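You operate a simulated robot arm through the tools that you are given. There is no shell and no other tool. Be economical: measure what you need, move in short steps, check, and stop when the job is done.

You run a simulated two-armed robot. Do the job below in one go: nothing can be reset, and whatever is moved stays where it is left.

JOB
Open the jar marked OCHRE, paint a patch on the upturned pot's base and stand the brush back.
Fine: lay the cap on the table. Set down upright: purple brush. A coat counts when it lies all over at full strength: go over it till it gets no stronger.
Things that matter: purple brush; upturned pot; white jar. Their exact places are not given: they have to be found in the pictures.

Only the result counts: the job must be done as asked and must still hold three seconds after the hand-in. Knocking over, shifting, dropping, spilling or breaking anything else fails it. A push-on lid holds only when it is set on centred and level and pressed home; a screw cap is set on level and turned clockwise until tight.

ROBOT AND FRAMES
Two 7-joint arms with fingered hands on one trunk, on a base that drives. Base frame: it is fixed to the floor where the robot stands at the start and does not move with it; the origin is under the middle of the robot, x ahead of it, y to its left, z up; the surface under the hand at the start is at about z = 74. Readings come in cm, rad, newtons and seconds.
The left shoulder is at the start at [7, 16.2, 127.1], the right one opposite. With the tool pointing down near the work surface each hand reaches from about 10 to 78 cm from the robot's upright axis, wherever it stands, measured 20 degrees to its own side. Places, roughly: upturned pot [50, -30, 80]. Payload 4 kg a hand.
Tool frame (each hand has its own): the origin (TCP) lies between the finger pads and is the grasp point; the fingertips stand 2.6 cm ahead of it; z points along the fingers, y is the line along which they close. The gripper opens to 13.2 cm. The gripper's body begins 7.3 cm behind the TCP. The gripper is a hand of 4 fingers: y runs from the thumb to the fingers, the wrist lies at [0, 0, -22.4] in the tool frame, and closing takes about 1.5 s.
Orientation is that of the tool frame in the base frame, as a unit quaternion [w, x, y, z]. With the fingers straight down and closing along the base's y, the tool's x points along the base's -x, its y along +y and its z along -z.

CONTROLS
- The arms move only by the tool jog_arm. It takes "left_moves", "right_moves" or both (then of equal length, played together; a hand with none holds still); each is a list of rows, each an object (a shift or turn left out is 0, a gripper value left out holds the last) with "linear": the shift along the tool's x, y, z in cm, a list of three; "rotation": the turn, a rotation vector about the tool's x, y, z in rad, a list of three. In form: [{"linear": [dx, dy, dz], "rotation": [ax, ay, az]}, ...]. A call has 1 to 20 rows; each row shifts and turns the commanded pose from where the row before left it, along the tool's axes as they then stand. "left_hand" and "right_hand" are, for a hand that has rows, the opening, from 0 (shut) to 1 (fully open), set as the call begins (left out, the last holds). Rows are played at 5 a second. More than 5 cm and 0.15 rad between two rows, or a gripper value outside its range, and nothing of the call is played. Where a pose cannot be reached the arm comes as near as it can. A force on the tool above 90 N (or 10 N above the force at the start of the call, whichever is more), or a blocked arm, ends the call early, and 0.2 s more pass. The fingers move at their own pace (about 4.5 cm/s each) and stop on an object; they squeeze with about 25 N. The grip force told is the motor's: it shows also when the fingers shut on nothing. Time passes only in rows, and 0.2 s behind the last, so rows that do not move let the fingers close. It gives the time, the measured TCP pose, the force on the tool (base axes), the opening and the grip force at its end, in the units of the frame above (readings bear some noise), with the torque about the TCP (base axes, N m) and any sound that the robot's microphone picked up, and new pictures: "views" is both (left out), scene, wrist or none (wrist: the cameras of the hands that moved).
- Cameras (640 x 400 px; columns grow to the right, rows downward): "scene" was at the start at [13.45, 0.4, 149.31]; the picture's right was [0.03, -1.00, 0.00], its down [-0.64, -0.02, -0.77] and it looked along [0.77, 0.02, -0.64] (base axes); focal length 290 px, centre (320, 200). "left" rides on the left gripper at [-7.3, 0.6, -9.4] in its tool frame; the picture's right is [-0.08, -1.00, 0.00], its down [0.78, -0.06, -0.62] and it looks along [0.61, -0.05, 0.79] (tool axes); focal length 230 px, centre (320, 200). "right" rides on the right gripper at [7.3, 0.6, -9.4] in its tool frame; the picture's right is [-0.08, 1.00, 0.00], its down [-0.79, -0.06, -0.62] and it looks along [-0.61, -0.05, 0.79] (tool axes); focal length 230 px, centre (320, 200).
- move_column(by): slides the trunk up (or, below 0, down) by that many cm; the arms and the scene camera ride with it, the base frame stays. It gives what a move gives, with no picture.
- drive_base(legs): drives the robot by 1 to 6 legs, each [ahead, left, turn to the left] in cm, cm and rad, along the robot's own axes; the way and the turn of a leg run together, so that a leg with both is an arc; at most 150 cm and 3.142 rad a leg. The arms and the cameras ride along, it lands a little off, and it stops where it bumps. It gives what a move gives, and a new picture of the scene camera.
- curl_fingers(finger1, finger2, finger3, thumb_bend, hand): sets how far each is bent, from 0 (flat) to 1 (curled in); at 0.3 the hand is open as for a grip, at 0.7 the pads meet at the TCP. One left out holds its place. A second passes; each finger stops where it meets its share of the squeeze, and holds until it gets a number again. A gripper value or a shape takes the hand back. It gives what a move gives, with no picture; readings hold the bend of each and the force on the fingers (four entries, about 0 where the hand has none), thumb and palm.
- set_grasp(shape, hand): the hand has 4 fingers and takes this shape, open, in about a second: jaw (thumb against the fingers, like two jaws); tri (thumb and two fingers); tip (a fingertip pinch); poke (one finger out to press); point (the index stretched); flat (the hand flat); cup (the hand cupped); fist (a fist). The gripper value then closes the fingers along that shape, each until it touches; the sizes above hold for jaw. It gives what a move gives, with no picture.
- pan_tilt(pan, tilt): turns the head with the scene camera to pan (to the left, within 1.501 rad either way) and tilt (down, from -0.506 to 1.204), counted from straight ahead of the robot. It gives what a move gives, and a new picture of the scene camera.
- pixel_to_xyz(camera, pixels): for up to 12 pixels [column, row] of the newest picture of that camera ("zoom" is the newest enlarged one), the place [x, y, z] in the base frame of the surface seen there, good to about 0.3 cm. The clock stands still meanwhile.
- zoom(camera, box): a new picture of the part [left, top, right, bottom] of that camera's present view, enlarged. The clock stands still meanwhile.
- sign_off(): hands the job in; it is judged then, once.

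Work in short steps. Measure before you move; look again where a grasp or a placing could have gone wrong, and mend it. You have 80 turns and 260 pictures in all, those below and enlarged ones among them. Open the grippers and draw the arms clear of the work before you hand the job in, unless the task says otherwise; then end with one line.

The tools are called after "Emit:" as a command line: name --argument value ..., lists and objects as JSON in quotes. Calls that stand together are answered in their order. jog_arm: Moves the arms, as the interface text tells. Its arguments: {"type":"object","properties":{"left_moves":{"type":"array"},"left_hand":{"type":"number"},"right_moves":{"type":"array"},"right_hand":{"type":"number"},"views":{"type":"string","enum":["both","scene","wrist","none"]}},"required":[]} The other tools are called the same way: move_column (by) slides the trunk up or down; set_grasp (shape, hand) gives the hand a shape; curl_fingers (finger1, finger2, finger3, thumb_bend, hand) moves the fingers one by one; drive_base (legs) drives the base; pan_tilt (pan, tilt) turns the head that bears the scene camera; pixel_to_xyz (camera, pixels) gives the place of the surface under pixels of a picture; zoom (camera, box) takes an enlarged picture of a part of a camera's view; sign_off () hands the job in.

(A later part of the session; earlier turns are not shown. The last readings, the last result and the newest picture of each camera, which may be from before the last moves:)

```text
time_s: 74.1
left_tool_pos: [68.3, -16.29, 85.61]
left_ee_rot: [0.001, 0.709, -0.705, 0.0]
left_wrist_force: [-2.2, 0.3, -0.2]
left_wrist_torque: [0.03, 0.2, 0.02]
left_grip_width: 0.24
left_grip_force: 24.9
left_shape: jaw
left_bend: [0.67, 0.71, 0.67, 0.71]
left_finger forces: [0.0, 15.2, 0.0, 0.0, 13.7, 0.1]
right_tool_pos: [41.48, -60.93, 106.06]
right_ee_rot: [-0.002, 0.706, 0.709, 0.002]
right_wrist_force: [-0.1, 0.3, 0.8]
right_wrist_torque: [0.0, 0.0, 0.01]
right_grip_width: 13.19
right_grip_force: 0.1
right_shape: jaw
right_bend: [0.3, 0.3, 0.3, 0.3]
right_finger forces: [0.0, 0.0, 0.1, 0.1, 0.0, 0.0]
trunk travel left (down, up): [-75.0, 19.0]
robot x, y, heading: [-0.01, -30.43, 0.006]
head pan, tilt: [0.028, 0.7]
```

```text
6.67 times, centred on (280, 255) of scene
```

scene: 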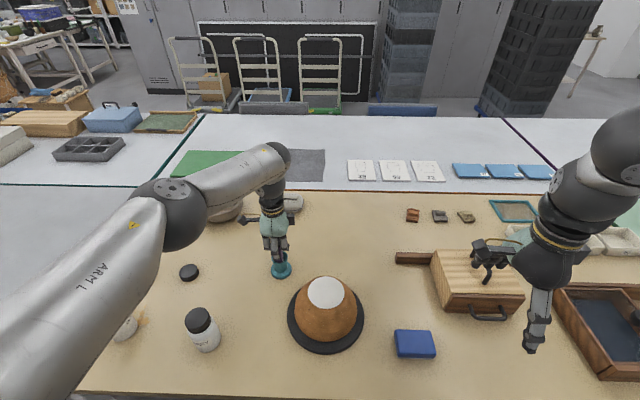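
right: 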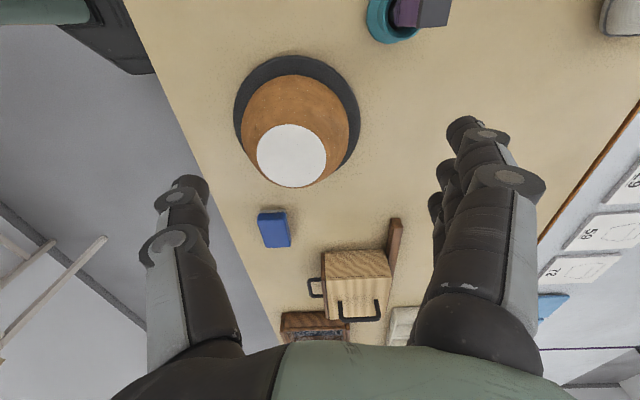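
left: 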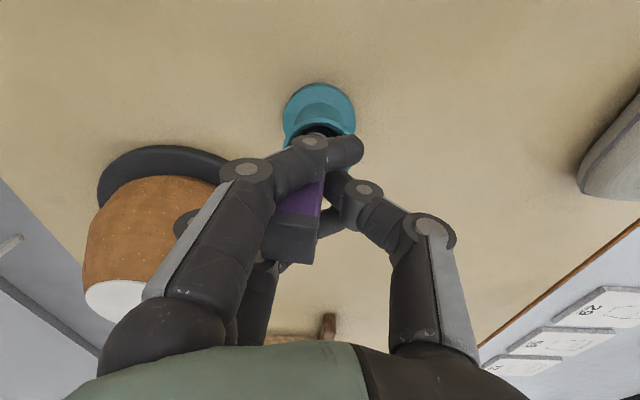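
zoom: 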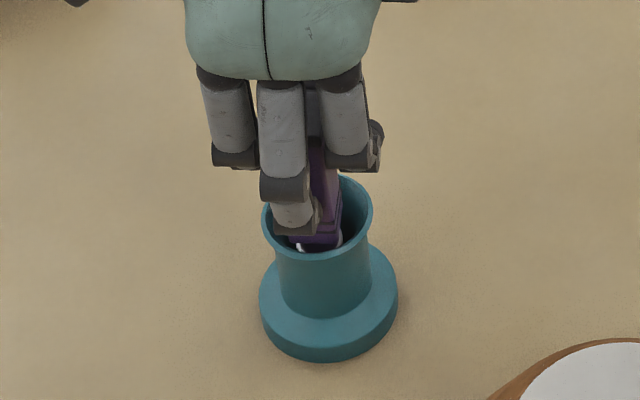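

The handle is held between thumb and middle finger with the outer fingers flanking it, slightly tilted. I'll reopen, rise 0.8 cm and regrip with the hand shifted 0.2 cm, to see if it sits straighter.

Emit:
jog_arm --left_moves '[{"linear": [0, 0, 0]}, {"linear": [0, 0, 0]}, {"linear": [0, 0, 0]}, {"linear": [0, 0, 0]}, {"linear": [0, 0, 0]}, {"linear": [0, 0, 0]}, {"linear": [0, 0, 0]}, {"linear": [0, 0, 0]}]' --left_hand 1

Emit:
zoom --camera "left" --box '[224, 60, 416, 280]'

Emit:
zoom --camera "scene" --box '[232, 225, 328, 285]'

```text
time_s: 75.9
left_tool_pos: [68.32, -16.32, 85.67]
left_ee_rot: [0.0, 0.709, -0.705, 0.0]
left_wrist_force: [-0.6, 0.0, 0.4]
left_wrist_torque: [0.02, -0.03, -0.01]
left_grip_width: 13.19
left_grip_force: 0.0
left_shape: jaw
left_bend: [0.3, 0.3, 0.3, 0.3]
left_finger forces: [0.1, 0.0, 0.0, 0.0, 0.0, 0.0]
right_tool_pos: [41.48, -60.93, 105.99]
right_ee_rot: [-0.001, 0.706, 0.708, 0.001]
right_wrist_force: [0.1, 0.0, 0.5]
right_wrist_torque: [0.03, 0.02, 0.01]
right_grip_width: 13.17
right_grip_force: 0.1
right_shape: jaw
right_bend: [0.3, 0.3, 0.3, 0.3]
right_finger forces: [0.0, 0.0, 0.0, 0.1, 0.1, 0.0]
trunk travel left (down, up): [-75.0, 19.0]
robot x, y, heading: [-0.09, -30.43, 0.0]
head pan, tilt: [0.028, 0.7]
```

scene: 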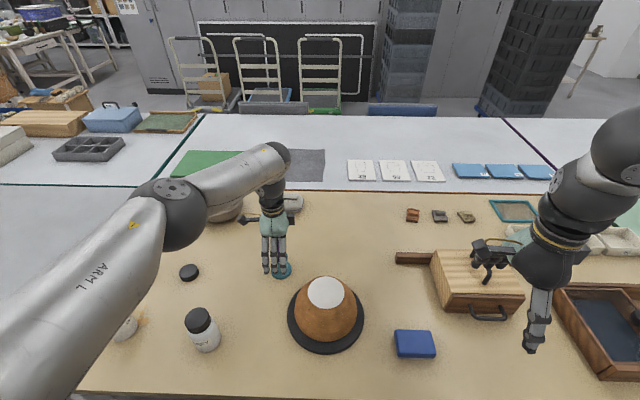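
left: 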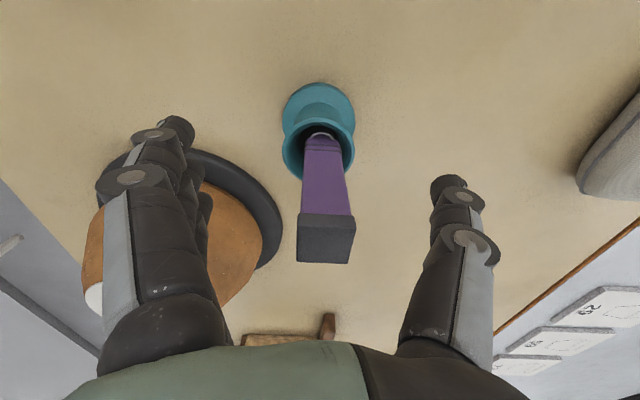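

```text
1.82 times, centred on (320, 170) of left
```

zoom: 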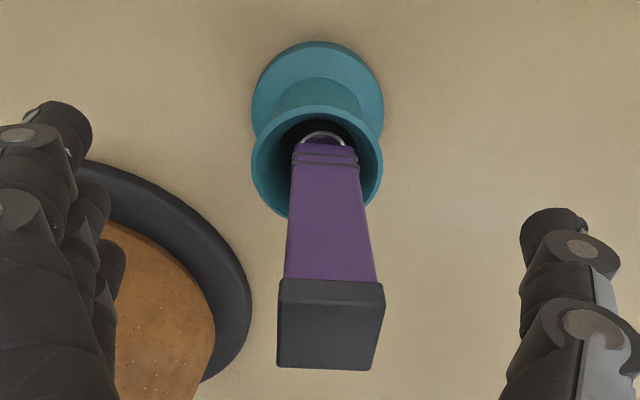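

```text
6.67 times, centred on (280, 255) of scene
```

zoom: 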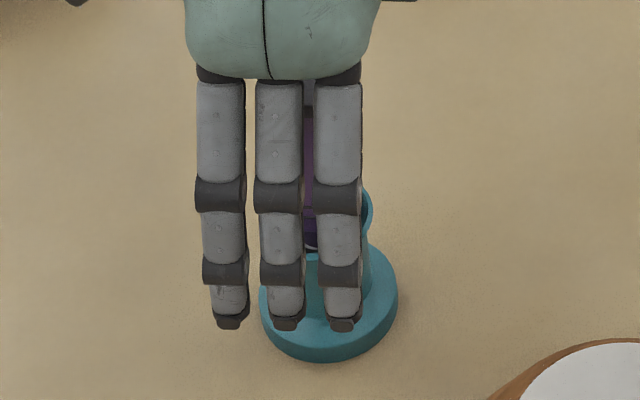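

The brush is upright again; the fingertips reach lower than the thumb, which tilts it. I'll rise clear and try the "tip" pinch shape in the air.

Emit:
jog_arm --left_moves '[{"linear": [0, 0, -4]}, {"linear": [0, 0, -4]}, {"linear": [0, 0, -4]}, {"linear": [0, 0, 0]}]' --left_hand 1 --views "none"

Emit:
set_grasp --shape "tip" --hand "left"

Emit:
zoom --camera "left" --box '[0, 0, 640, 400]'

Emit:
jog_arm --left_moves '[{"linear": [0, 0, 0]}, {"linear": [0, 0, 0]}, {"linear": [0, 0, 0]}, {"linear": [0, 0, 0]}, {"linear": [0, 0, 0]}, {"linear": [0, 0, 0]}, {"linear": [0, 0, 0]}, {"linear": [0, 0, 0]}]' --left_hand 0 --views "wrist"

Emit:
zoom --camera "scene" --box '[232, 190, 328, 250]'

```text
time_s: 76.9
left_tool_pos: [68.01, -16.18, 97.38]
left_ee_rot: [0.0, 0.709, -0.705, 0.0]
left_wrist_force: [-0.5, -1.6, 0.0]
left_wrist_torque: [-0.01, -0.03, -0.06]
left_grip_width: 13.18
left_grip_force: 0.1
left_shape: jaw
left_bend: [0.3, 0.3, 0.3, 0.3]
left_finger forces: [0.0, 0.0, 0.0, 0.1, 0.0, 0.0]
right_tool_pos: [41.51, -60.93, 105.96]
right_ee_rot: [0.0, 0.706, 0.709, 0.002]
right_wrist_force: [-0.2, 1.3, -0.4]
right_wrist_torque: [0.02, 0.01, 0.02]
right_grip_width: 13.19
right_grip_force: 0.1
right_shape: jaw
right_bend: [0.3, 0.3, 0.3, 0.3]
right_finger forces: [0.0, 0.0, 0.0, 0.0, 0.0, 0.0]
trunk travel left (down, up): [-75.0, 19.0]
robot x, y, heading: [-0.12, -30.26, 0.005]
head pan, tilt: [0.028, 0.7]
```

```text
time_s: 77.8
left_tool_pos: [67.97, -16.23, 97.37]
left_ee_rot: [0.0, 0.71, -0.705, 0.0]
left_wrist_force: [0.0, 0.4, -0.3]
left_wrist_torque: [-0.01, -0.01, -0.02]
left_grip_width: 13.18
left_grip_force: 0.1
left_shape: tip
left_bend: [0.0, 0.3, 0.0, 0.3]
left_finger forces: [0.1, 0.1, 0.0, 0.0, 0.0, 0.0]
right_tool_pos: [41.56, -60.98, 105.91]
right_ee_rot: [0.0, 0.706, 0.708, 0.003]
right_wrist_force: [0.1, 0.7, -0.3]
right_wrist_torque: [-0.01, 0.01, -0.01]
right_grip_width: 13.18
right_grip_force: 0.0
right_shape: jaw
right_bend: [0.3, 0.3, 0.3, 0.3]
right_finger forces: [0.0, 0.1, 0.1, 0.1, 0.0, 0.0]
trunk travel left (down, up): [-75.0, 19.0]
robot x, y, heading: [0.28, -30.1, 0.003]
head pan, tilt: [0.028, 0.7]
```

```text
1.00 times, centred on (320, 200) of left (not enlarged: the box is as wide or as high as the picture)
```

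zoom: 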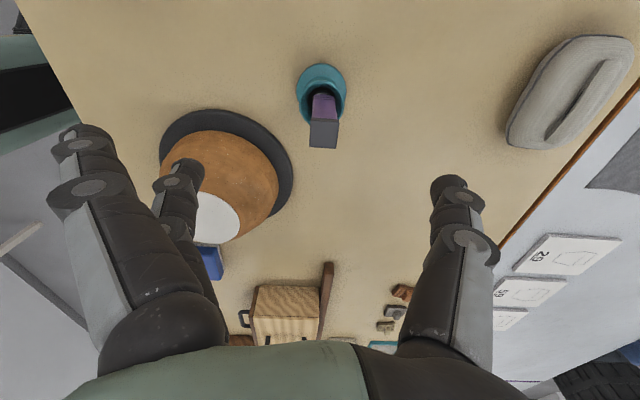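

```text
time_s: 79.6
left_tool_pos: [67.99, -16.17, 97.42]
left_ee_rot: [0.001, 0.709, -0.705, 0.0]
left_wrist_force: [0.6, 0.3, -0.1]
left_wrist_torque: [0.01, -0.04, 0.03]
left_grip_width: 0.02
left_grip_force: 13.2
left_shape: tip
left_bend: [0.03, 0.61, 0.03, 0.66]
left_finger forces: [0.0, 0.0, 0.1, 0.0, 0.1, 0.0]
right_tool_pos: [41.43, -60.99, 105.97]
right_ee_rot: [-0.001, 0.706, 0.708, 0.003]
right_wrist_force: [0.6, 0.7, -0.6]
right_wrist_torque: [0.02, -0.03, 0.01]
right_grip_width: 13.2
right_grip_force: 0.1
right_shape: jaw
right_bend: [0.3, 0.3, 0.3, 0.3]
right_finger forces: [0.0, 0.0, 0.1, 0.1, 0.0, 0.0]
trunk travel left (down, up): [-75.0, 19.0]
robot x, y, heading: [0.16, -30.19, 0.005]
head pan, tilt: [0.028, 0.7]
```

left: 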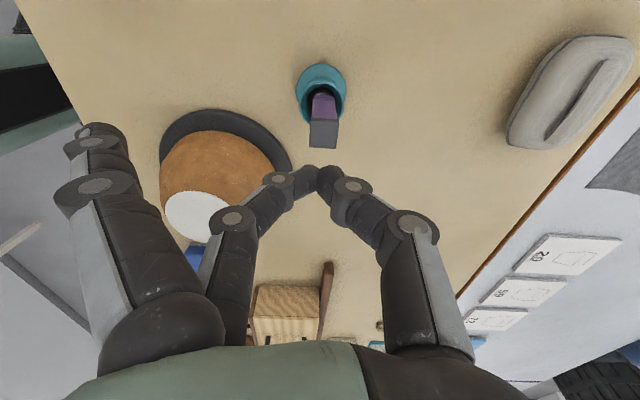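

```text
6.67 times, centred on (280, 220) of scene
```

zoom: 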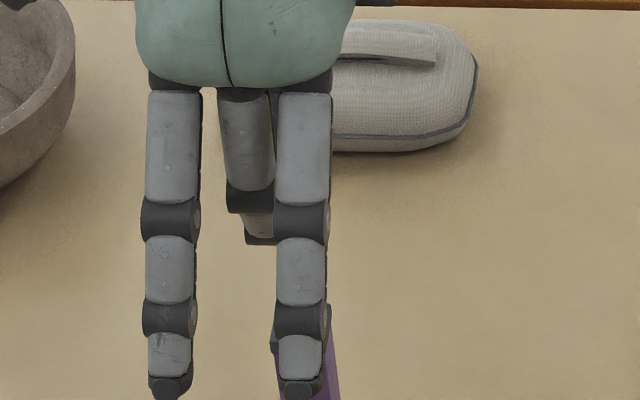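

The tip pinch closes symmetrically between middle finger and thumb. I'll open it, lower over the brush again and pinch.

Emit:
jog_arm --left_moves '[{"linear": [0, 0, 0]}, {"linear": [0, 0, 0]}, {"linear": [0, 0, 0]}, {"linear": [0, 0, 0]}, {"linear": [0, 0, 0]}, {"linear": [0, 0, 0]}, {"linear": [0, 0, 0]}, {"linear": [0, 0, 4]}, {"linear": [0, 0, 4]}, {"linear": [0, 0, 3.7]}, {"linear": [0, 0, 0]}]' --left_hand 1 --views "none"

Emit:
jog_arm --left_moves '[{"linear": [0, 0, 0]}, {"linear": [0, 0, 0]}, {"linear": [0, 0, 0]}, {"linear": [0, 0, 0]}, {"linear": [0, 0, 0]}, {"linear": [0, 0, 0]}, {"linear": [0, 0, 0]}, {"linear": [0, 0, 0]}, {"linear": [0, 0, 0]}, {"linear": [0, 0, 0]}]' --left_hand 0 --views "wrist"

Emit:
zoom --camera "scene" --box '[232, 225, 328, 285]'

```text
time_s: 82.0
left_tool_pos: [68.23, -16.06, 85.86]
left_ee_rot: [0.0, 0.709, -0.705, 0.0]
left_wrist_force: [1.0, 0.5, 0.3]
left_wrist_torque: [0.0, 0.03, 0.01]
left_grip_width: 13.23
left_grip_force: 0.0
left_shape: tip
left_bend: [0.0, 0.3, 0.0, 0.3]
left_finger forces: [0.1, 0.1, 0.0, 0.0, 0.0, 0.0]
right_tool_pos: [41.26, -60.81, 105.94]
right_ee_rot: [0.0, 0.706, 0.708, 0.001]
right_wrist_force: [0.5, -0.4, -1.2]
right_wrist_torque: [-0.04, 0.01, 0.03]
right_grip_width: 13.21
right_grip_force: 0.1
right_shape: jaw
right_bend: [0.3, 0.3, 0.3, 0.3]
right_finger forces: [0.0, 0.1, 0.0, 0.0, 0.0, 0.0]
trunk travel left (down, up): [-75.0, 19.0]
robot x, y, heading: [0.49, -30.23, 0.003]
head pan, tilt: [0.028, 0.7]
```

```text
time_s: 84.2
left_tool_pos: [68.14, -16.28, 85.84]
left_ee_rot: [0.0, 0.709, -0.705, -0.001]
left_wrist_force: [-0.3, -0.7, -1.0]
left_wrist_torque: [0.0, 0.02, -0.02]
left_grip_width: 1.61
left_grip_force: 25.1
left_shape: tip
left_bend: [0.26, 0.72, 0.26, 0.7]
left_finger forces: [0.0, 22.4, 0.0, 0.0, 22.4, 0.0]
right_tool_pos: [41.4, -60.91, 105.97]
right_ee_rot: [0.0, 0.706, 0.708, 0.002]
right_wrist_force: [-0.4, 0.0, -0.2]
right_wrist_torque: [0.02, 0.01, 0.01]
right_grip_width: 13.17
right_grip_force: 0.1
right_shape: jaw
right_bend: [0.3, 0.3, 0.3, 0.3]
right_finger forces: [0.0, 0.1, 0.0, 0.0, 0.1, 0.0]
trunk travel left (down, up): [-75.0, 19.0]
robot x, y, heading: [0.25, -30.03, 0.004]
head pan, tilt: [0.028, 0.7]
```

left: 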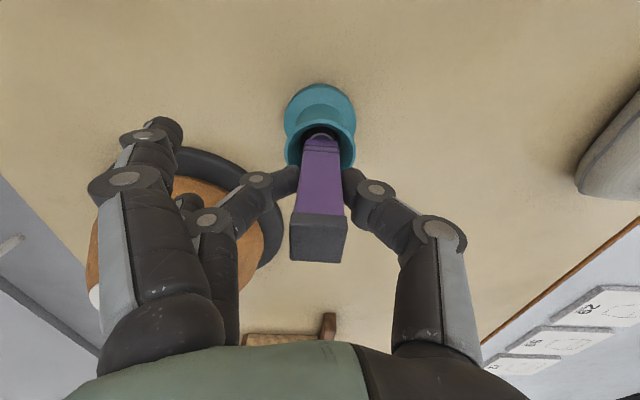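

```text
6.67 times, centred on (280, 255) of scene
```

zoom: 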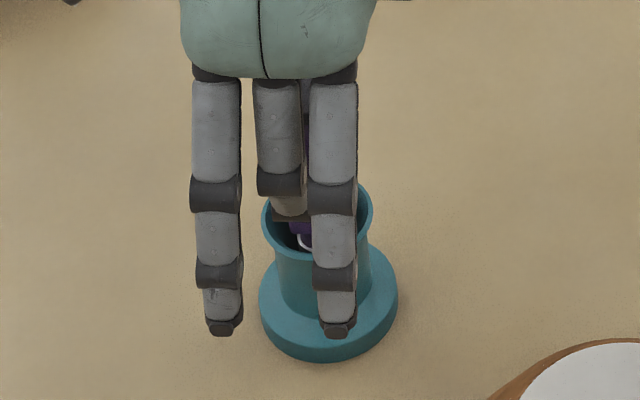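

A good symmetric pinch: 22 N on each side, brush upright. I'll lift straight up.

Emit:
jog_arm --left_moves '[{"linear": [0, 0, -1]}, {"linear": [0, 0, -1]}, {"linear": [0, 0, -2]}, {"linear": [0, 0, -2]}, {"linear": [0, 0, -2]}, {"linear": [0, 0, -3]}, {"linear": [0, 0, -3]}, {"linear": [0, 0, -3]}, {"linear": [0, 0, 0]}]' --left_hand 0

Emit:
zoom --camera "scene" --box '[212, 165, 340, 285]'

```text
time_s: 86.2
left_tool_pos: [68.05, -16.35, 102.83]
left_ee_rot: [-0.001, 0.709, -0.705, 0.0]
left_wrist_force: [-0.3, -0.1, -0.3]
left_wrist_torque: [0.02, 0.0, 0.01]
left_grip_width: 1.68
left_grip_force: 25.4
left_shape: tip
left_bend: [0.26, 0.72, 0.26, 0.7]
left_finger forces: [0.0, 22.4, 0.1, 0.1, 22.2, 0.0]
right_tool_pos: [41.48, -60.81, 105.97]
right_ee_rot: [0.0, 0.706, 0.708, 0.001]
right_wrist_force: [-0.1, 0.5, -0.9]
right_wrist_torque: [0.0, -0.01, 0.02]
right_grip_width: 13.18
right_grip_force: 0.0
right_shape: jaw
right_bend: [0.3, 0.3, 0.3, 0.3]
right_finger forces: [0.0, 0.0, 0.0, 0.0, 0.1, 0.0]
trunk travel left (down, up): [-75.0, 19.0]
robot x, y, heading: [0.24, -30.58, 0.003]
head pan, tilt: [0.028, 0.7]
```

scene: 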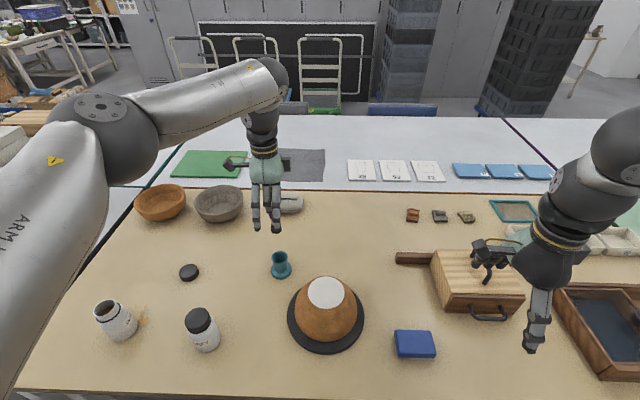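
left: 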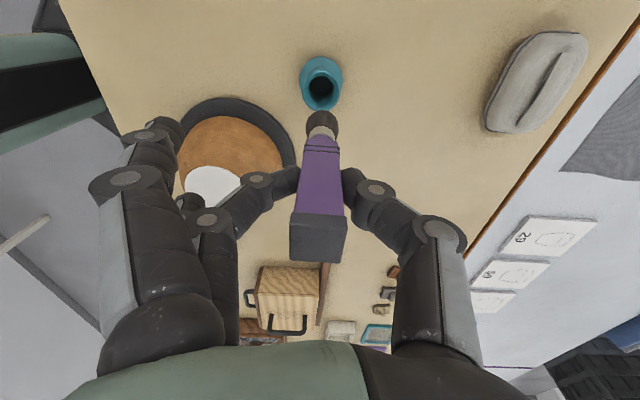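

```text
3.33 times, centred on (276, 225) of scene
```

zoom: 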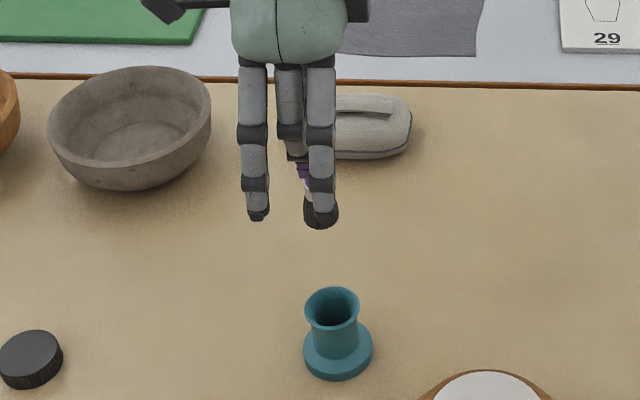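

The brush is out, hanging straight; its bristle end shows at (322,120) in the wrist view. I'll measure its tip and the holder's mouth.

Emit:
zoom --camera "left" --box '[264, 40, 376, 110]'

Emit:
pixel_to_xyz --camera "left" --pixels '[[322, 115], [322, 120], [322, 125], [322, 130], [310, 125], [333, 125], [321, 140], [322, 62], [303, 78], [340, 78], [321, 85], [320, 235]]'

Emit:
pixel_to_xyz --camera "scene" --pixels '[[308, 228], [308, 230], [308, 231], [308, 233], [304, 228], [312, 228], [303, 226]]'

```text
5.71 times, centred on (320, 75) of left
```

zoom: 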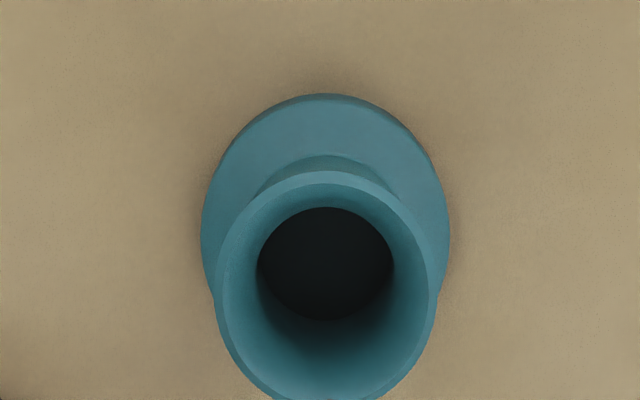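

```text
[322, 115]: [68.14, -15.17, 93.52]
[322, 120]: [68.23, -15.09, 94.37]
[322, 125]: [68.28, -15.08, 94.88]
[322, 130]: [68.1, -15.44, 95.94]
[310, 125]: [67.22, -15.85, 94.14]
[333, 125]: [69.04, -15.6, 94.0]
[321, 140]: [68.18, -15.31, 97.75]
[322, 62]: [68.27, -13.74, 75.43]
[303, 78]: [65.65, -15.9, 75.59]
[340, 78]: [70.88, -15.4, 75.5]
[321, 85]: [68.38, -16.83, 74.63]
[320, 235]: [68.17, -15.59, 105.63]
```

```text
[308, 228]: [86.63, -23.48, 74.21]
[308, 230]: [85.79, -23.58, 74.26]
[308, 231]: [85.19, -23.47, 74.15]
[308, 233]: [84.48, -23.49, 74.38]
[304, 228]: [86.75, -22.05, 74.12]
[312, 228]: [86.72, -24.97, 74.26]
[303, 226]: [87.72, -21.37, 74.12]
```

The bristle tip is about 10.2 cm below the TCP. I'll carry the brush over the OCHRE jar's mouth at (48.0, 22.2), testing reach from here.

Emit:
jog_arm --left_moves '[{"linear": [-3.835, 2.01, 0]}, {"linear": [-3.835, 2.01, 0]}, {"linear": [-3.835, 2.01, 0]}, {"linear": [-3.835, 2.01, 0]}, {"linear": [-3.835, 2.01, 0]}, {"linear": [-3.835, 2.01, 0]}, {"linear": [-3.835, 2.01, 0]}, {"linear": [-3.835, 2.01, 0]}, {"linear": [-3.835, 2.01, 0]}, {"linear": [-3.835, 2.01, 0]}, {"linear": [0, 0, 0]}]' --left_hand 0

Emit:
zoom --camera "left" --box '[224, 0, 416, 120]'

```text
time_s: 88.6
left_tool_pos: [47.87, 22.14, 102.79]
left_ee_rot: [0.0, 0.709, -0.706, -0.001]
left_wrist_force: [0.9, 0.0, -0.4]
left_wrist_torque: [0.01, -0.02, 0.03]
left_grip_width: 1.65
left_grip_force: 24.6
left_shape: tip
left_bend: [0.26, 0.72, 0.26, 0.7]
left_finger forces: [0.0, 22.3, 0.0, 0.0, 22.4, 0.1]
right_tool_pos: [41.55, -60.95, 106.0]
right_ee_rot: [-0.001, 0.706, 0.708, 0.002]
right_wrist_force: [0.3, 0.0, 0.0]
right_wrist_torque: [-0.01, 0.0, -0.01]
right_grip_width: 13.19
right_grip_force: 0.0
right_shape: jaw
right_bend: [0.3, 0.3, 0.3, 0.3]
right_finger forces: [0.0, 0.0, 0.0, 0.0, 0.0, 0.0]
trunk travel left (down, up): [-75.0, 19.0]
robot x, y, heading: [0.06, -30.7, 0.008]
head pan, tilt: [0.028, 0.7]
```

scene: 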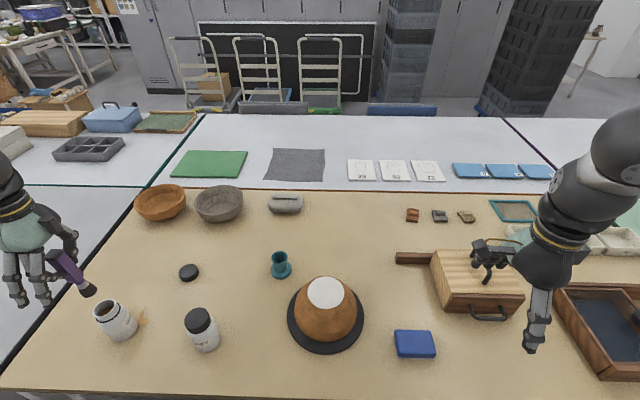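
left: 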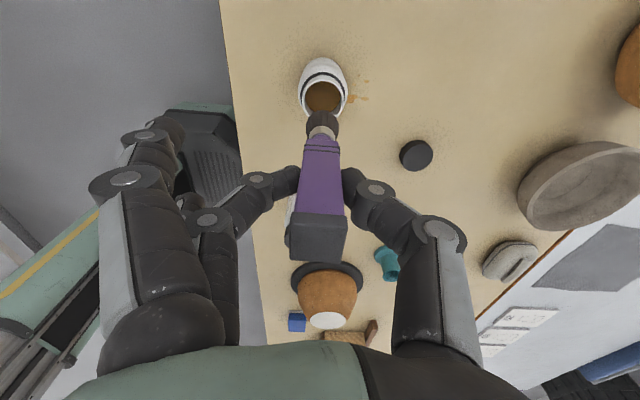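

```text
3.33 times, centred on (320, 60) of left
```

zoom: 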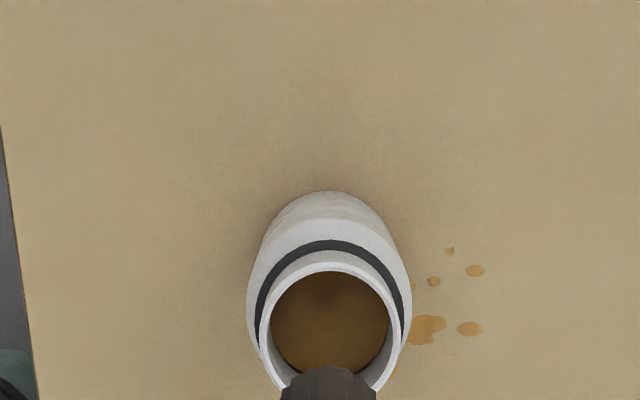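

Reach is fine. I'll measure the rim and bristles here to align.

Emit:
pixel_to_xyz --camera "left" --pixels '[[303, 100], [345, 98], [324, 82], [305, 108], [342, 110], [322, 90], [322, 103], [322, 116], [312, 122], [334, 122]]'

```text
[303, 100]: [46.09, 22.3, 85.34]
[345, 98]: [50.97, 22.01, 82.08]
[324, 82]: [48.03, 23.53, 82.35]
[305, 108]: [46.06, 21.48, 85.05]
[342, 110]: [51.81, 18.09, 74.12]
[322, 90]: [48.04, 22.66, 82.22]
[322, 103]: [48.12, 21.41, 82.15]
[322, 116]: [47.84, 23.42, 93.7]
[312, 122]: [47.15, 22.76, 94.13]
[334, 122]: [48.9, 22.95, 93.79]
```

Bristles are centred over the mouth (about 48.0, 22.4 against 48.1, 22.2) and paint is at 82.2. I'll dip to about 1 cm below the surface.

Emit:
jog_arm --left_moves '[{"linear": [0.15, 0, 3]}, {"linear": [0, 0, 3]}, {"linear": [0, 0, 2]}, {"linear": [0, 0, 1.5]}, {"linear": [0, 0, 1]}, {"linear": [0, 0, 1]}, {"linear": [0, 0, 0]}, {"linear": [0, 0, 0]}, {"linear": [0, 0, 0]}]' --left_hand 0

Emit:
zoom --camera "scene" --box '[50, 260, 178, 340]'

```text
time_s: 90.6
left_tool_pos: [47.78, 21.98, 91.3]
left_ee_rot: [0.001, 0.709, -0.705, -0.001]
left_wrist_force: [0.5, -3.4, 1.6]
left_wrist_torque: [-0.51, -0.02, -0.03]
left_grip_width: 1.63
left_grip_force: 24.7
left_shape: tip
left_bend: [0.26, 0.73, 0.26, 0.72]
left_finger forces: [0.0, 21.3, 0.0, 0.1, 21.2, 0.1]
right_tool_pos: [41.53, -60.86, 105.91]
right_ee_rot: [0.0, 0.706, 0.709, 0.002]
right_wrist_force: [-0.3, 0.6, 0.5]
right_wrist_torque: [-0.02, -0.01, -0.05]
right_grip_width: 13.19
right_grip_force: 0.1
right_shape: jaw
right_bend: [0.3, 0.3, 0.3, 0.3]
right_finger forces: [0.0, 0.0, 0.1, 0.1, 0.0, 0.1]
trunk travel left (down, up): [-75.0, 19.0]
robot x, y, heading: [0.21, -30.12, 0.001]
head pan, tilt: [0.028, 0.7]
```

scene: 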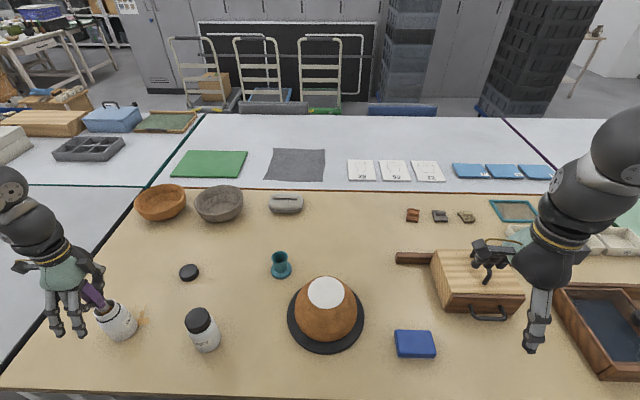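
left: 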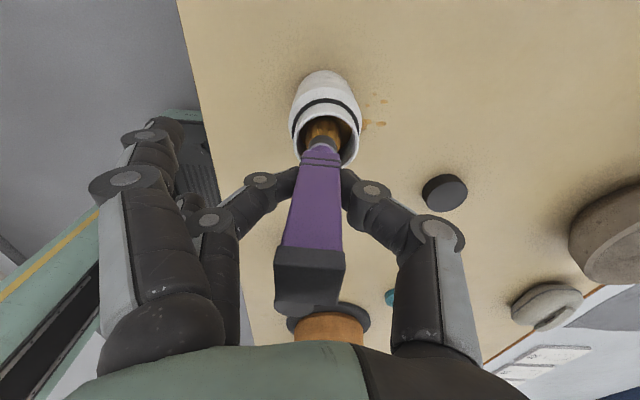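

```text
5.00 times, centred on (114, 300) of scene
```

zoom: 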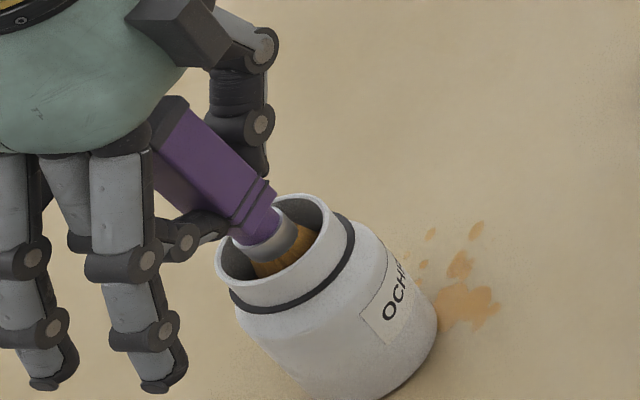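

The brush is dipped and loaded (ochre visible), but presses the +y wall with 3.4 N. I'll ease 0.4 cm toward −y, then rise.

Emit:
jog_arm --left_moves '[{"linear": [0.2, 0, 0]}, {"linear": [0.2, 0, 0]}, {"linear": [0, 0, 0]}]' --left_hand 0 --views "wrist"

Emit:
zoom --camera "left" --box '[240, 40, 400, 160]'

```text
time_s: 91.4
left_tool_pos: [47.75, 21.45, 91.53]
left_ee_rot: [0.0, 0.709, -0.705, 0.0]
left_wrist_force: [0.3, -1.7, 0.0]
left_wrist_torque: [-0.24, 0.04, -0.03]
left_grip_width: 1.62
left_grip_force: 25.2
left_shape: tip
left_bend: [0.26, 0.73, 0.26, 0.72]
left_finger forces: [0.0, 21.3, 0.0, 0.0, 21.5, 0.1]
right_tool_pos: [41.36, -61.02, 105.87]
right_ee_rot: [0.0, 0.706, 0.708, 0.001]
right_wrist_force: [0.2, -0.1, 0.4]
right_wrist_torque: [0.01, 0.01, -0.03]
right_grip_width: 13.17
right_grip_force: 0.2
right_shape: jaw
right_bend: [0.3, 0.3, 0.3, 0.3]
right_finger forces: [0.0, 0.1, 0.1, 0.0, 0.0, 0.1]
trunk travel left (down, up): [-75.0, 19.0]
robot x, y, heading: [0.23, -30.41, 0.003]
head pan, tilt: [0.028, 0.7]
```

left: 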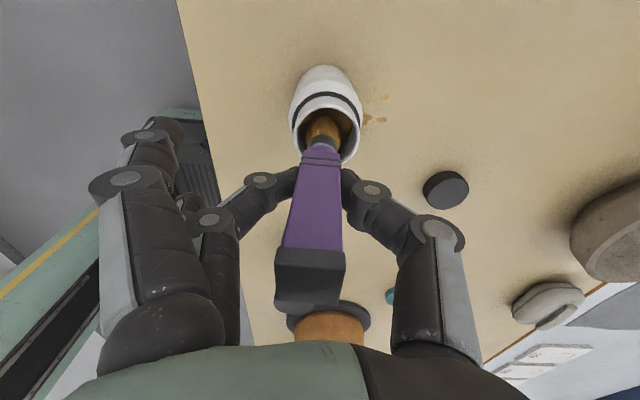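

```text
3.33 times, centred on (320, 100) of left
```

zoom: 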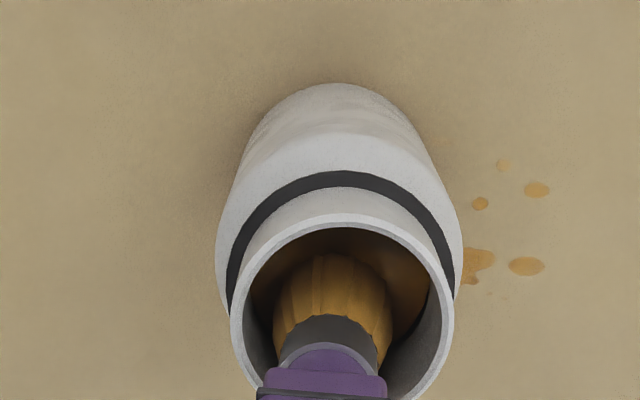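

I'll lift straight out and check the brush's attitude.

Emit:
jog_arm --left_moves '[{"linear": [0, 0, -1]}, {"linear": [0, 0, -1.5]}, {"linear": [0, 0, -2]}, {"linear": [0, 0, -3]}, {"linear": [0, 0, -4]}, {"linear": [0, 0, 0]}]' --left_hand 0

Emit:
zoom --camera "scene" --box '[20, 230, 180, 350]'

Emit:
pixel_to_xyz --camera "left" --pixels '[[322, 112], [322, 116], [322, 122], [320, 140], [320, 165], [320, 195], [315, 240], [312, 255], [312, 275], [324, 90]]'

```text
time_s: 92.8
left_tool_pos: [47.74, 21.7, 102.58]
left_ee_rot: [0.001, 0.709, -0.705, -0.001]
left_wrist_force: [-0.1, -2.6, -1.4]
left_wrist_torque: [-0.27, -0.06, -0.06]
left_grip_width: 1.59
left_grip_force: 24.7
left_shape: tip
left_bend: [0.26, 0.73, 0.26, 0.71]
left_finger forces: [0.0, 23.0, 0.0, 0.0, 23.3, 0.0]
right_tool_pos: [41.48, -60.85, 106.01]
right_ee_rot: [0.001, 0.706, 0.708, 0.001]
right_wrist_force: [0.1, 0.6, 0.5]
right_wrist_torque: [0.0, 0.0, -0.01]
right_grip_width: 13.17
right_grip_force: 0.1
right_shape: jaw
right_bend: [0.3, 0.3, 0.3, 0.3]
right_finger forces: [0.0, 0.0, 0.0, 0.0, 0.0, 0.0]
trunk travel left (down, up): [-75.0, 19.0]
robot x, y, heading: [0.04, -30.08, 0.009]
head pan, tilt: [0.028, 0.7]
```

scene: 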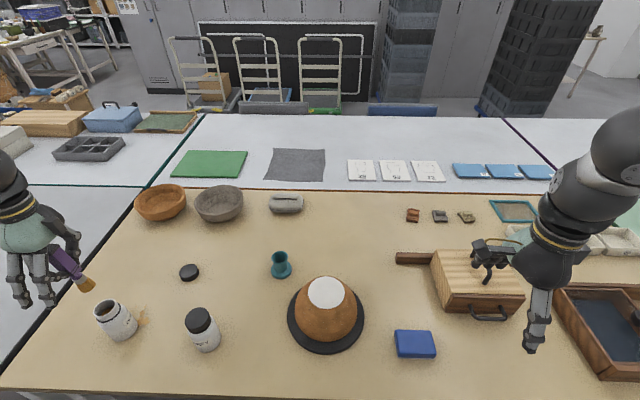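
left: 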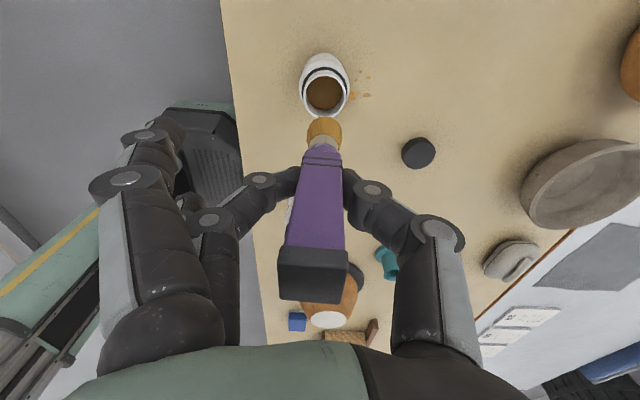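

```text
3.33 times, centred on (100, 290) of scene
```

zoom: 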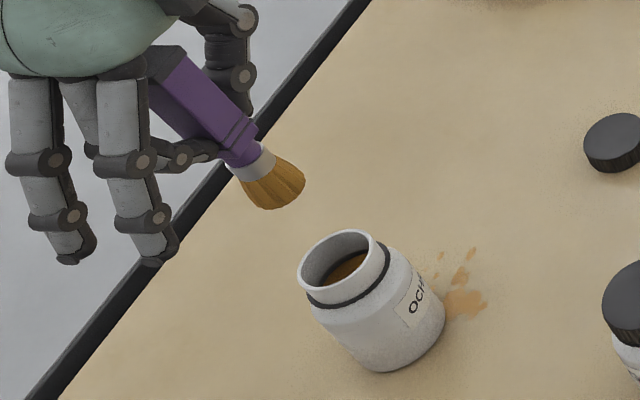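

```text
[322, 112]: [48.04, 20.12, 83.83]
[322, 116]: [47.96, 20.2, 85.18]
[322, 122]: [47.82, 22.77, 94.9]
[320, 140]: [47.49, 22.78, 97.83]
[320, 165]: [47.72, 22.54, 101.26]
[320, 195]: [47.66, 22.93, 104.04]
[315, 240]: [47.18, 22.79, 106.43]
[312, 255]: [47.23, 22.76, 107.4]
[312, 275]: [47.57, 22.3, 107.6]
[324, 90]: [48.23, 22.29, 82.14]
```

The brush is loaded and vertical, but slid up about 1.5 cm in the grip. The jar looks undisturbed. I'll carry it over the pot's base centre (54.1, −29.9).

Emit:
jog_arm --left_moves '[{"linear": [4.3, -0.53, 0]}, {"linear": [4.3, -0.53, 0]}, {"linear": [4.3, -0.53, 0]}, {"linear": [4.3, -0.53, 0]}, {"linear": [4.3, -0.53, 0]}, {"linear": [4.3, -0.53, 0]}, {"linear": [4.3, -0.53, 0]}, {"linear": [4.3, -0.53, 0]}, {"linear": [4.3, -0.53, 0]}, {"linear": [4.3, -0.53, 0]}, {"linear": [4.3, -0.53, 0]}, {"linear": [4.3, -0.53, 0]}, {"linear": [0, 0, 0]}]' --left_hand 0

Emit:
zoom --camera "scene" --box '[256, 220, 384, 340]'

Emit:
zoom --camera "left" --box '[224, 20, 416, 180]'

```text
time_s: 95.6
left_tool_pos: [54.57, -29.9, 102.83]
left_ee_rot: [0.001, 0.709, -0.705, 0.001]
left_wrist_force: [-0.3, -1.6, -0.5]
left_wrist_torque: [-0.35, -0.07, -0.07]
left_grip_width: 1.53
left_grip_force: 25.6
left_shape: tip
left_bend: [0.26, 0.72, 0.26, 0.71]
left_finger forces: [0.1, 24.7, 0.0, 0.1, 25.0, 0.0]
right_tool_pos: [41.41, -60.83, 105.94]
right_ee_rot: [0.001, 0.706, 0.709, 0.001]
right_wrist_force: [-0.3, -0.5, -0.4]
right_wrist_torque: [0.0, 0.01, 0.0]
right_grip_width: 13.19
right_grip_force: 0.0
right_shape: jaw
right_bend: [0.3, 0.3, 0.3, 0.3]
right_finger forces: [0.1, 0.0, 0.0, 0.0, 0.1, 0.0]
trunk travel left (down, up): [-75.0, 19.0]
robot x, y, heading: [0.11, -30.33, 0.003]
head pan, tilt: [0.028, 0.7]
```

scene: 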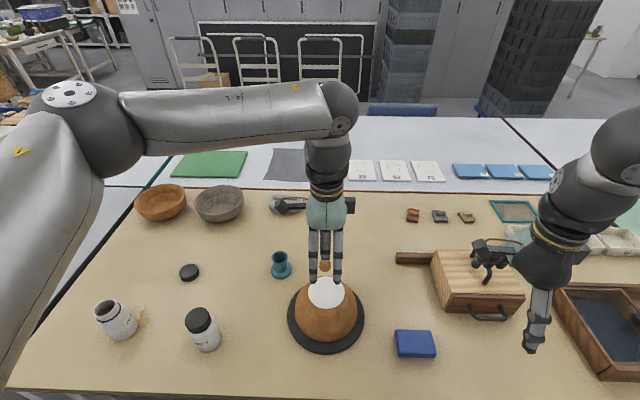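
left: 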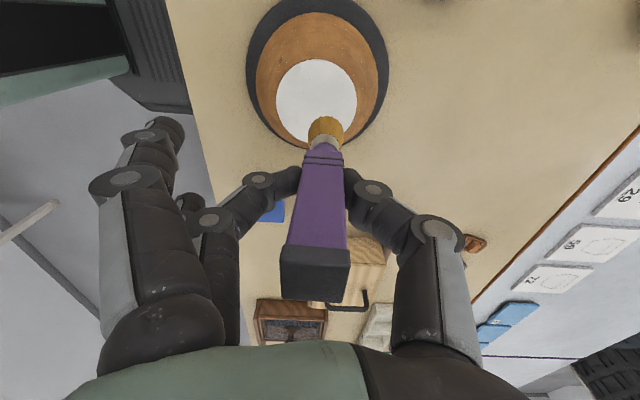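

```text
3.33 times, centred on (320, 280) of scene
```

zoom: 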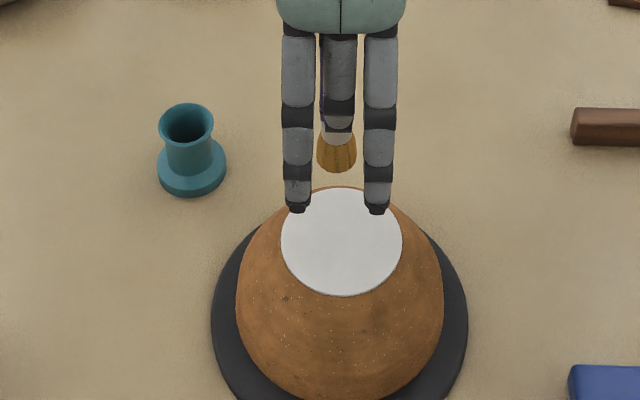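

```text
2.50 times, centred on (320, 100) of left
```

zoom: 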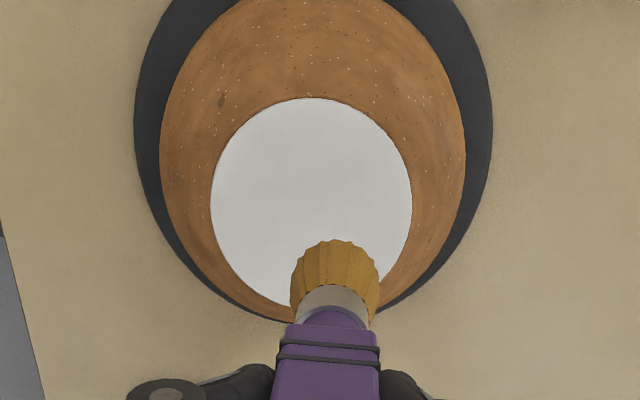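

Hand is at (54.6, −29.9). I'll measure the white disc's edges in this zoom for exact strokes.

Emit:
pixel_to_xyz --camera "zoom" --pixels '[[215, 195], [408, 195], [312, 102], [240, 130], [384, 130], [235, 260], [335, 245], [300, 270], [372, 270], [262, 295], [312, 180]]'

```text
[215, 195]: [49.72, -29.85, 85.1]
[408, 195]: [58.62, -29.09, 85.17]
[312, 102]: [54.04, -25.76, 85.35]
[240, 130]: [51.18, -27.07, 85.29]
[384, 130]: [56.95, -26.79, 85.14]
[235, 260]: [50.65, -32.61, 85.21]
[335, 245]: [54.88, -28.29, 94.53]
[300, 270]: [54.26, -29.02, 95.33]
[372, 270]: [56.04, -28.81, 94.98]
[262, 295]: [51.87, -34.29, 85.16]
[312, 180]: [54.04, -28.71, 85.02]
```

Disc centre is (54.15, −29.95), radius 4.4; the bristles sit about (+0.45, +0.55) from the TCP. I'll shift to centre them and lower gently to contact.

Emit:
jog_arm --left_moves '[{"linear": [0.6, 0.87, 2]}, {"linear": [0, 0, 3]}, {"linear": [0, 0, 2]}, {"linear": [0, 0, 1]}, {"linear": [0, 0, 0]}]' --left_hand 0 --views "none"

Emit:
jog_arm --left_moves '[{"linear": [0, 0, 0.3]}, {"linear": [0, 0, 0.3]}, {"linear": [0, 0, 0]}]' --left_hand 0 --views "wrist"

Emit:
zoom --camera "left" --box '[224, 20, 416, 180]'

```text
time_s: 96.8
left_tool_pos: [53.52, -30.71, 94.89]
left_ee_rot: [0.0, 0.709, -0.705, 0.0]
left_wrist_force: [-0.3, -2.2, -0.4]
left_wrist_torque: [-0.32, -0.02, -0.08]
left_grip_width: 1.5
left_grip_force: 25.0
left_shape: tip
left_bend: [0.26, 0.72, 0.26, 0.71]
left_finger forces: [0.0, 24.6, 0.0, 0.0, 24.8, 0.1]
right_tool_pos: [41.47, -60.81, 105.95]
right_ee_rot: [0.0, 0.706, 0.709, 0.001]
right_wrist_force: [-0.6, -0.2, -0.6]
right_wrist_torque: [0.02, 0.02, -0.02]
right_grip_width: 13.15
right_grip_force: 0.0
right_shape: jaw
right_bend: [0.3, 0.3, 0.3, 0.3]
right_finger forces: [0.0, 0.0, 0.1, 0.0, 0.0, 0.0]
trunk travel left (down, up): [-75.0, 19.0]
robot x, y, heading: [-0.11, -30.25, 0.002]
head pan, tilt: [0.028, 0.7]
```

```text
time_s: 97.6
left_tool_pos: [53.63, -30.68, 94.49]
left_ee_rot: [-0.001, 0.709, -0.705, 0.0]
left_wrist_force: [-0.4, -1.5, 3.1]
left_wrist_torque: [-0.34, -0.06, -0.09]
left_grip_width: 1.5
left_grip_force: 24.7
left_shape: tip
left_bend: [0.26, 0.72, 0.26, 0.71]
left_finger forces: [0.0, 24.9, 0.0, 0.0, 25.7, 0.0]
right_tool_pos: [41.41, -60.93, 105.94]
right_ee_rot: [0.0, 0.706, 0.708, 0.002]
right_wrist_force: [0.7, -0.6, 0.4]
right_wrist_torque: [0.03, 0.02, -0.03]
right_grip_width: 13.17
right_grip_force: 0.1
right_shape: jaw
right_bend: [0.3, 0.3, 0.3, 0.3]
right_finger forces: [0.0, 0.1, 0.0, 0.1, 0.0, 0.1]
trunk travel left (down, up): [-75.0, 19.0]
robot x, y, heading: [0.33, -30.22, 0.008]
head pan, tilt: [0.028, 0.7]
```

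left: 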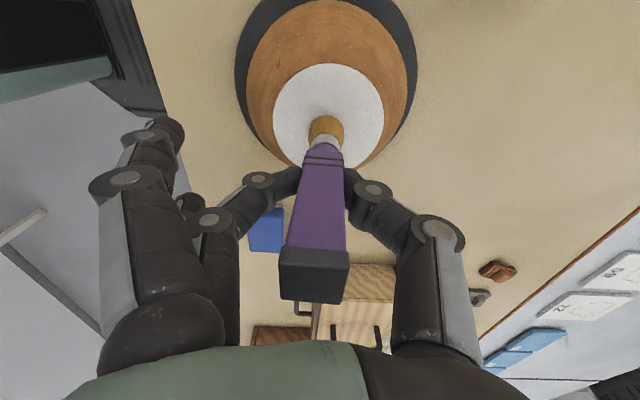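

```text
2.50 times, centred on (320, 100) of left
```

zoom: 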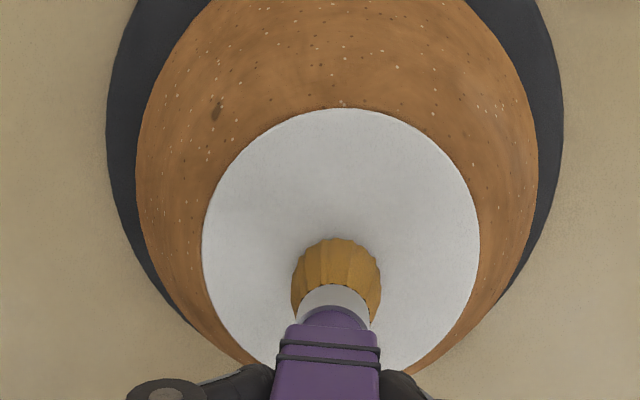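

Contact at 3.5 N. A first stroke along y across the disc, then a look.

Emit:
jog_arm --left_moves '[{"linear": [-0.7, 0, 0]}, {"linear": [-0.7, 0, 0]}, {"linear": [-0.7, 0, 0]}, {"linear": [-0.7, 0, 0]}, {"linear": [-0.7, 0, 0]}, {"linear": [0.7, 0, 0]}, {"linear": [0.7, 0, 0]}, {"linear": [0.7, 0, 0]}, {"linear": [0.7, 0, 0]}, {"linear": [0.7, 0, 0]}, {"linear": [0.7, 0, 0]}, {"linear": [0.7, 0, 0]}, {"linear": [0.7, 0, 0]}, {"linear": [0.7, 0, 0]}, {"linear": [0.7, 0, 0]}]' --left_hand 0 --views "wrist"

Emit:
zoom --camera "left" --box '[224, 0, 416, 160]'

```text
time_s: 100.8
left_tool_pos: [53.51, -34.09, 94.26]
left_ee_rot: [0.0, 0.709, -0.705, 0.0]
left_wrist_force: [-1.5, -1.6, 1.2]
left_wrist_torque: [-0.33, -0.02, -0.06]
left_grip_width: 1.52
left_grip_force: 24.6
left_shape: tip
left_bend: [0.26, 0.72, 0.26, 0.71]
left_finger forces: [0.0, 24.8, 0.1, 0.1, 25.3, 0.0]
right_tool_pos: [41.49, -60.89, 105.91]
right_ee_rot: [0.0, 0.705, 0.709, 0.001]
right_wrist_force: [0.0, 0.4, 0.8]
right_wrist_torque: [0.02, 0.02, -0.02]
right_grip_width: 13.18
right_grip_force: 0.0
right_shape: jaw
right_bend: [0.3, 0.3, 0.3, 0.3]
right_finger forces: [0.0, 0.0, 0.0, 0.0, 0.0, 0.1]
trunk travel left (down, up): [-75.0, 19.0]
robot x, y, heading: [0.11, -29.99, 0.005]
head pan, tilt: [0.028, 0.7]
```

left: 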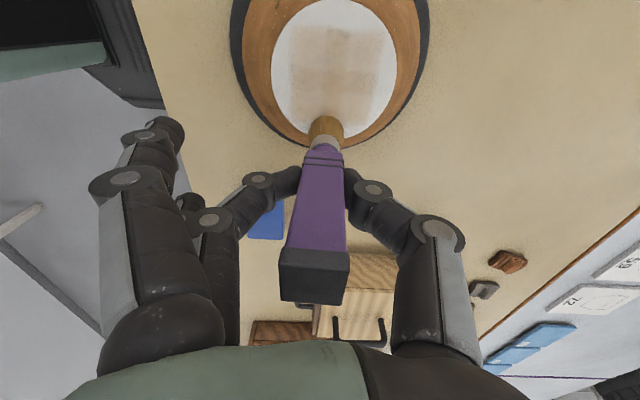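

```text
2.50 times, centred on (320, 80) of left
```

zoom: 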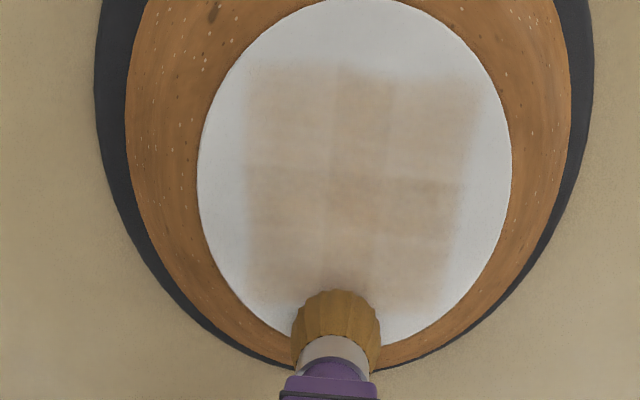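

A pale coat now lies over a roughly 6.5 cm square patch of cells. I'll go over it with side lanes to strengthen it.

Emit:
jog_arm --left_moves '[{"linear": [-0.4, -1.05, 0.1]}, {"linear": [-0.4, -1.05, 0]}, {"linear": [-1, 0, 0]}, {"linear": [-1, 0, 0]}, {"linear": [-1, 0, 0]}, {"linear": [-1, 0, 0]}, {"linear": [-1, 0, 0]}, {"linear": [0, 1.05, 0]}, {"linear": [0, 1.05, 0]}, {"linear": [0, 1.05, 0]}, {"linear": [0, 1.05, 0]}, {"linear": [1, 0, 0]}, {"linear": [1, 0, 0]}, {"linear": [1, 0, 0]}, {"linear": [1, 0, 0]}, {"linear": [1, 0, 0]}, {"linear": [0.4, -1.05, 0]}, {"linear": [0.4, -1.05, 0]}]' --left_hand 0 --views "wrist"

Emit:
zoom --camera "left" --box '[224, 0, 416, 160]'

```text
time_s: 104.6
left_tool_pos: [53.57, -34.08, 94.37]
left_ee_rot: [-0.001, 0.709, -0.706, 0.0]
left_wrist_force: [-0.5, -0.9, 2.1]
left_wrist_torque: [-0.3, 0.0, -0.05]
left_grip_width: 1.49
left_grip_force: 25.1
left_shape: tip
left_bend: [0.26, 0.73, 0.26, 0.71]
left_finger forces: [0.0, 24.6, 0.0, 0.0, 24.5, 0.0]
right_tool_pos: [41.47, -60.96, 105.79]
right_ee_rot: [0.001, 0.705, 0.709, 0.002]
right_wrist_force: [-0.2, 0.1, 0.0]
right_wrist_torque: [-0.02, 0.0, 0.0]
right_grip_width: 13.18
right_grip_force: 0.1
right_shape: jaw
right_bend: [0.3, 0.3, 0.3, 0.3]
right_finger forces: [0.1, 0.0, 0.1, 0.0, 0.1, 0.0]
trunk travel left (down, up): [-75.0, 19.0]
robot x, y, heading: [0.01, -30.25, 0.004]
head pan, tilt: [0.028, 0.7]
```

left: 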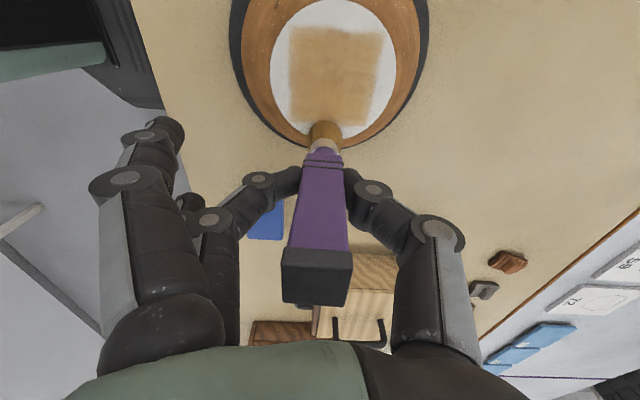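

```text
2.50 times, centred on (320, 80) of left
```

zoom: 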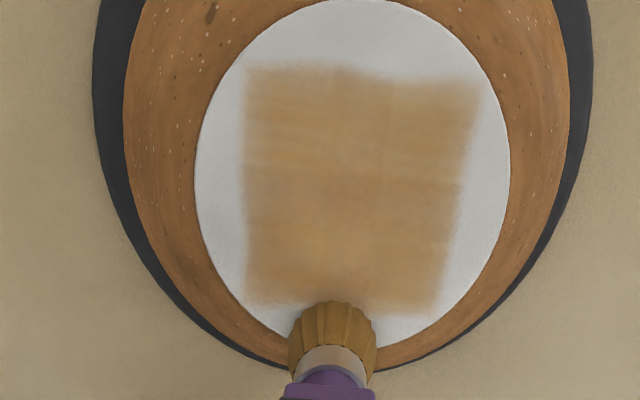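

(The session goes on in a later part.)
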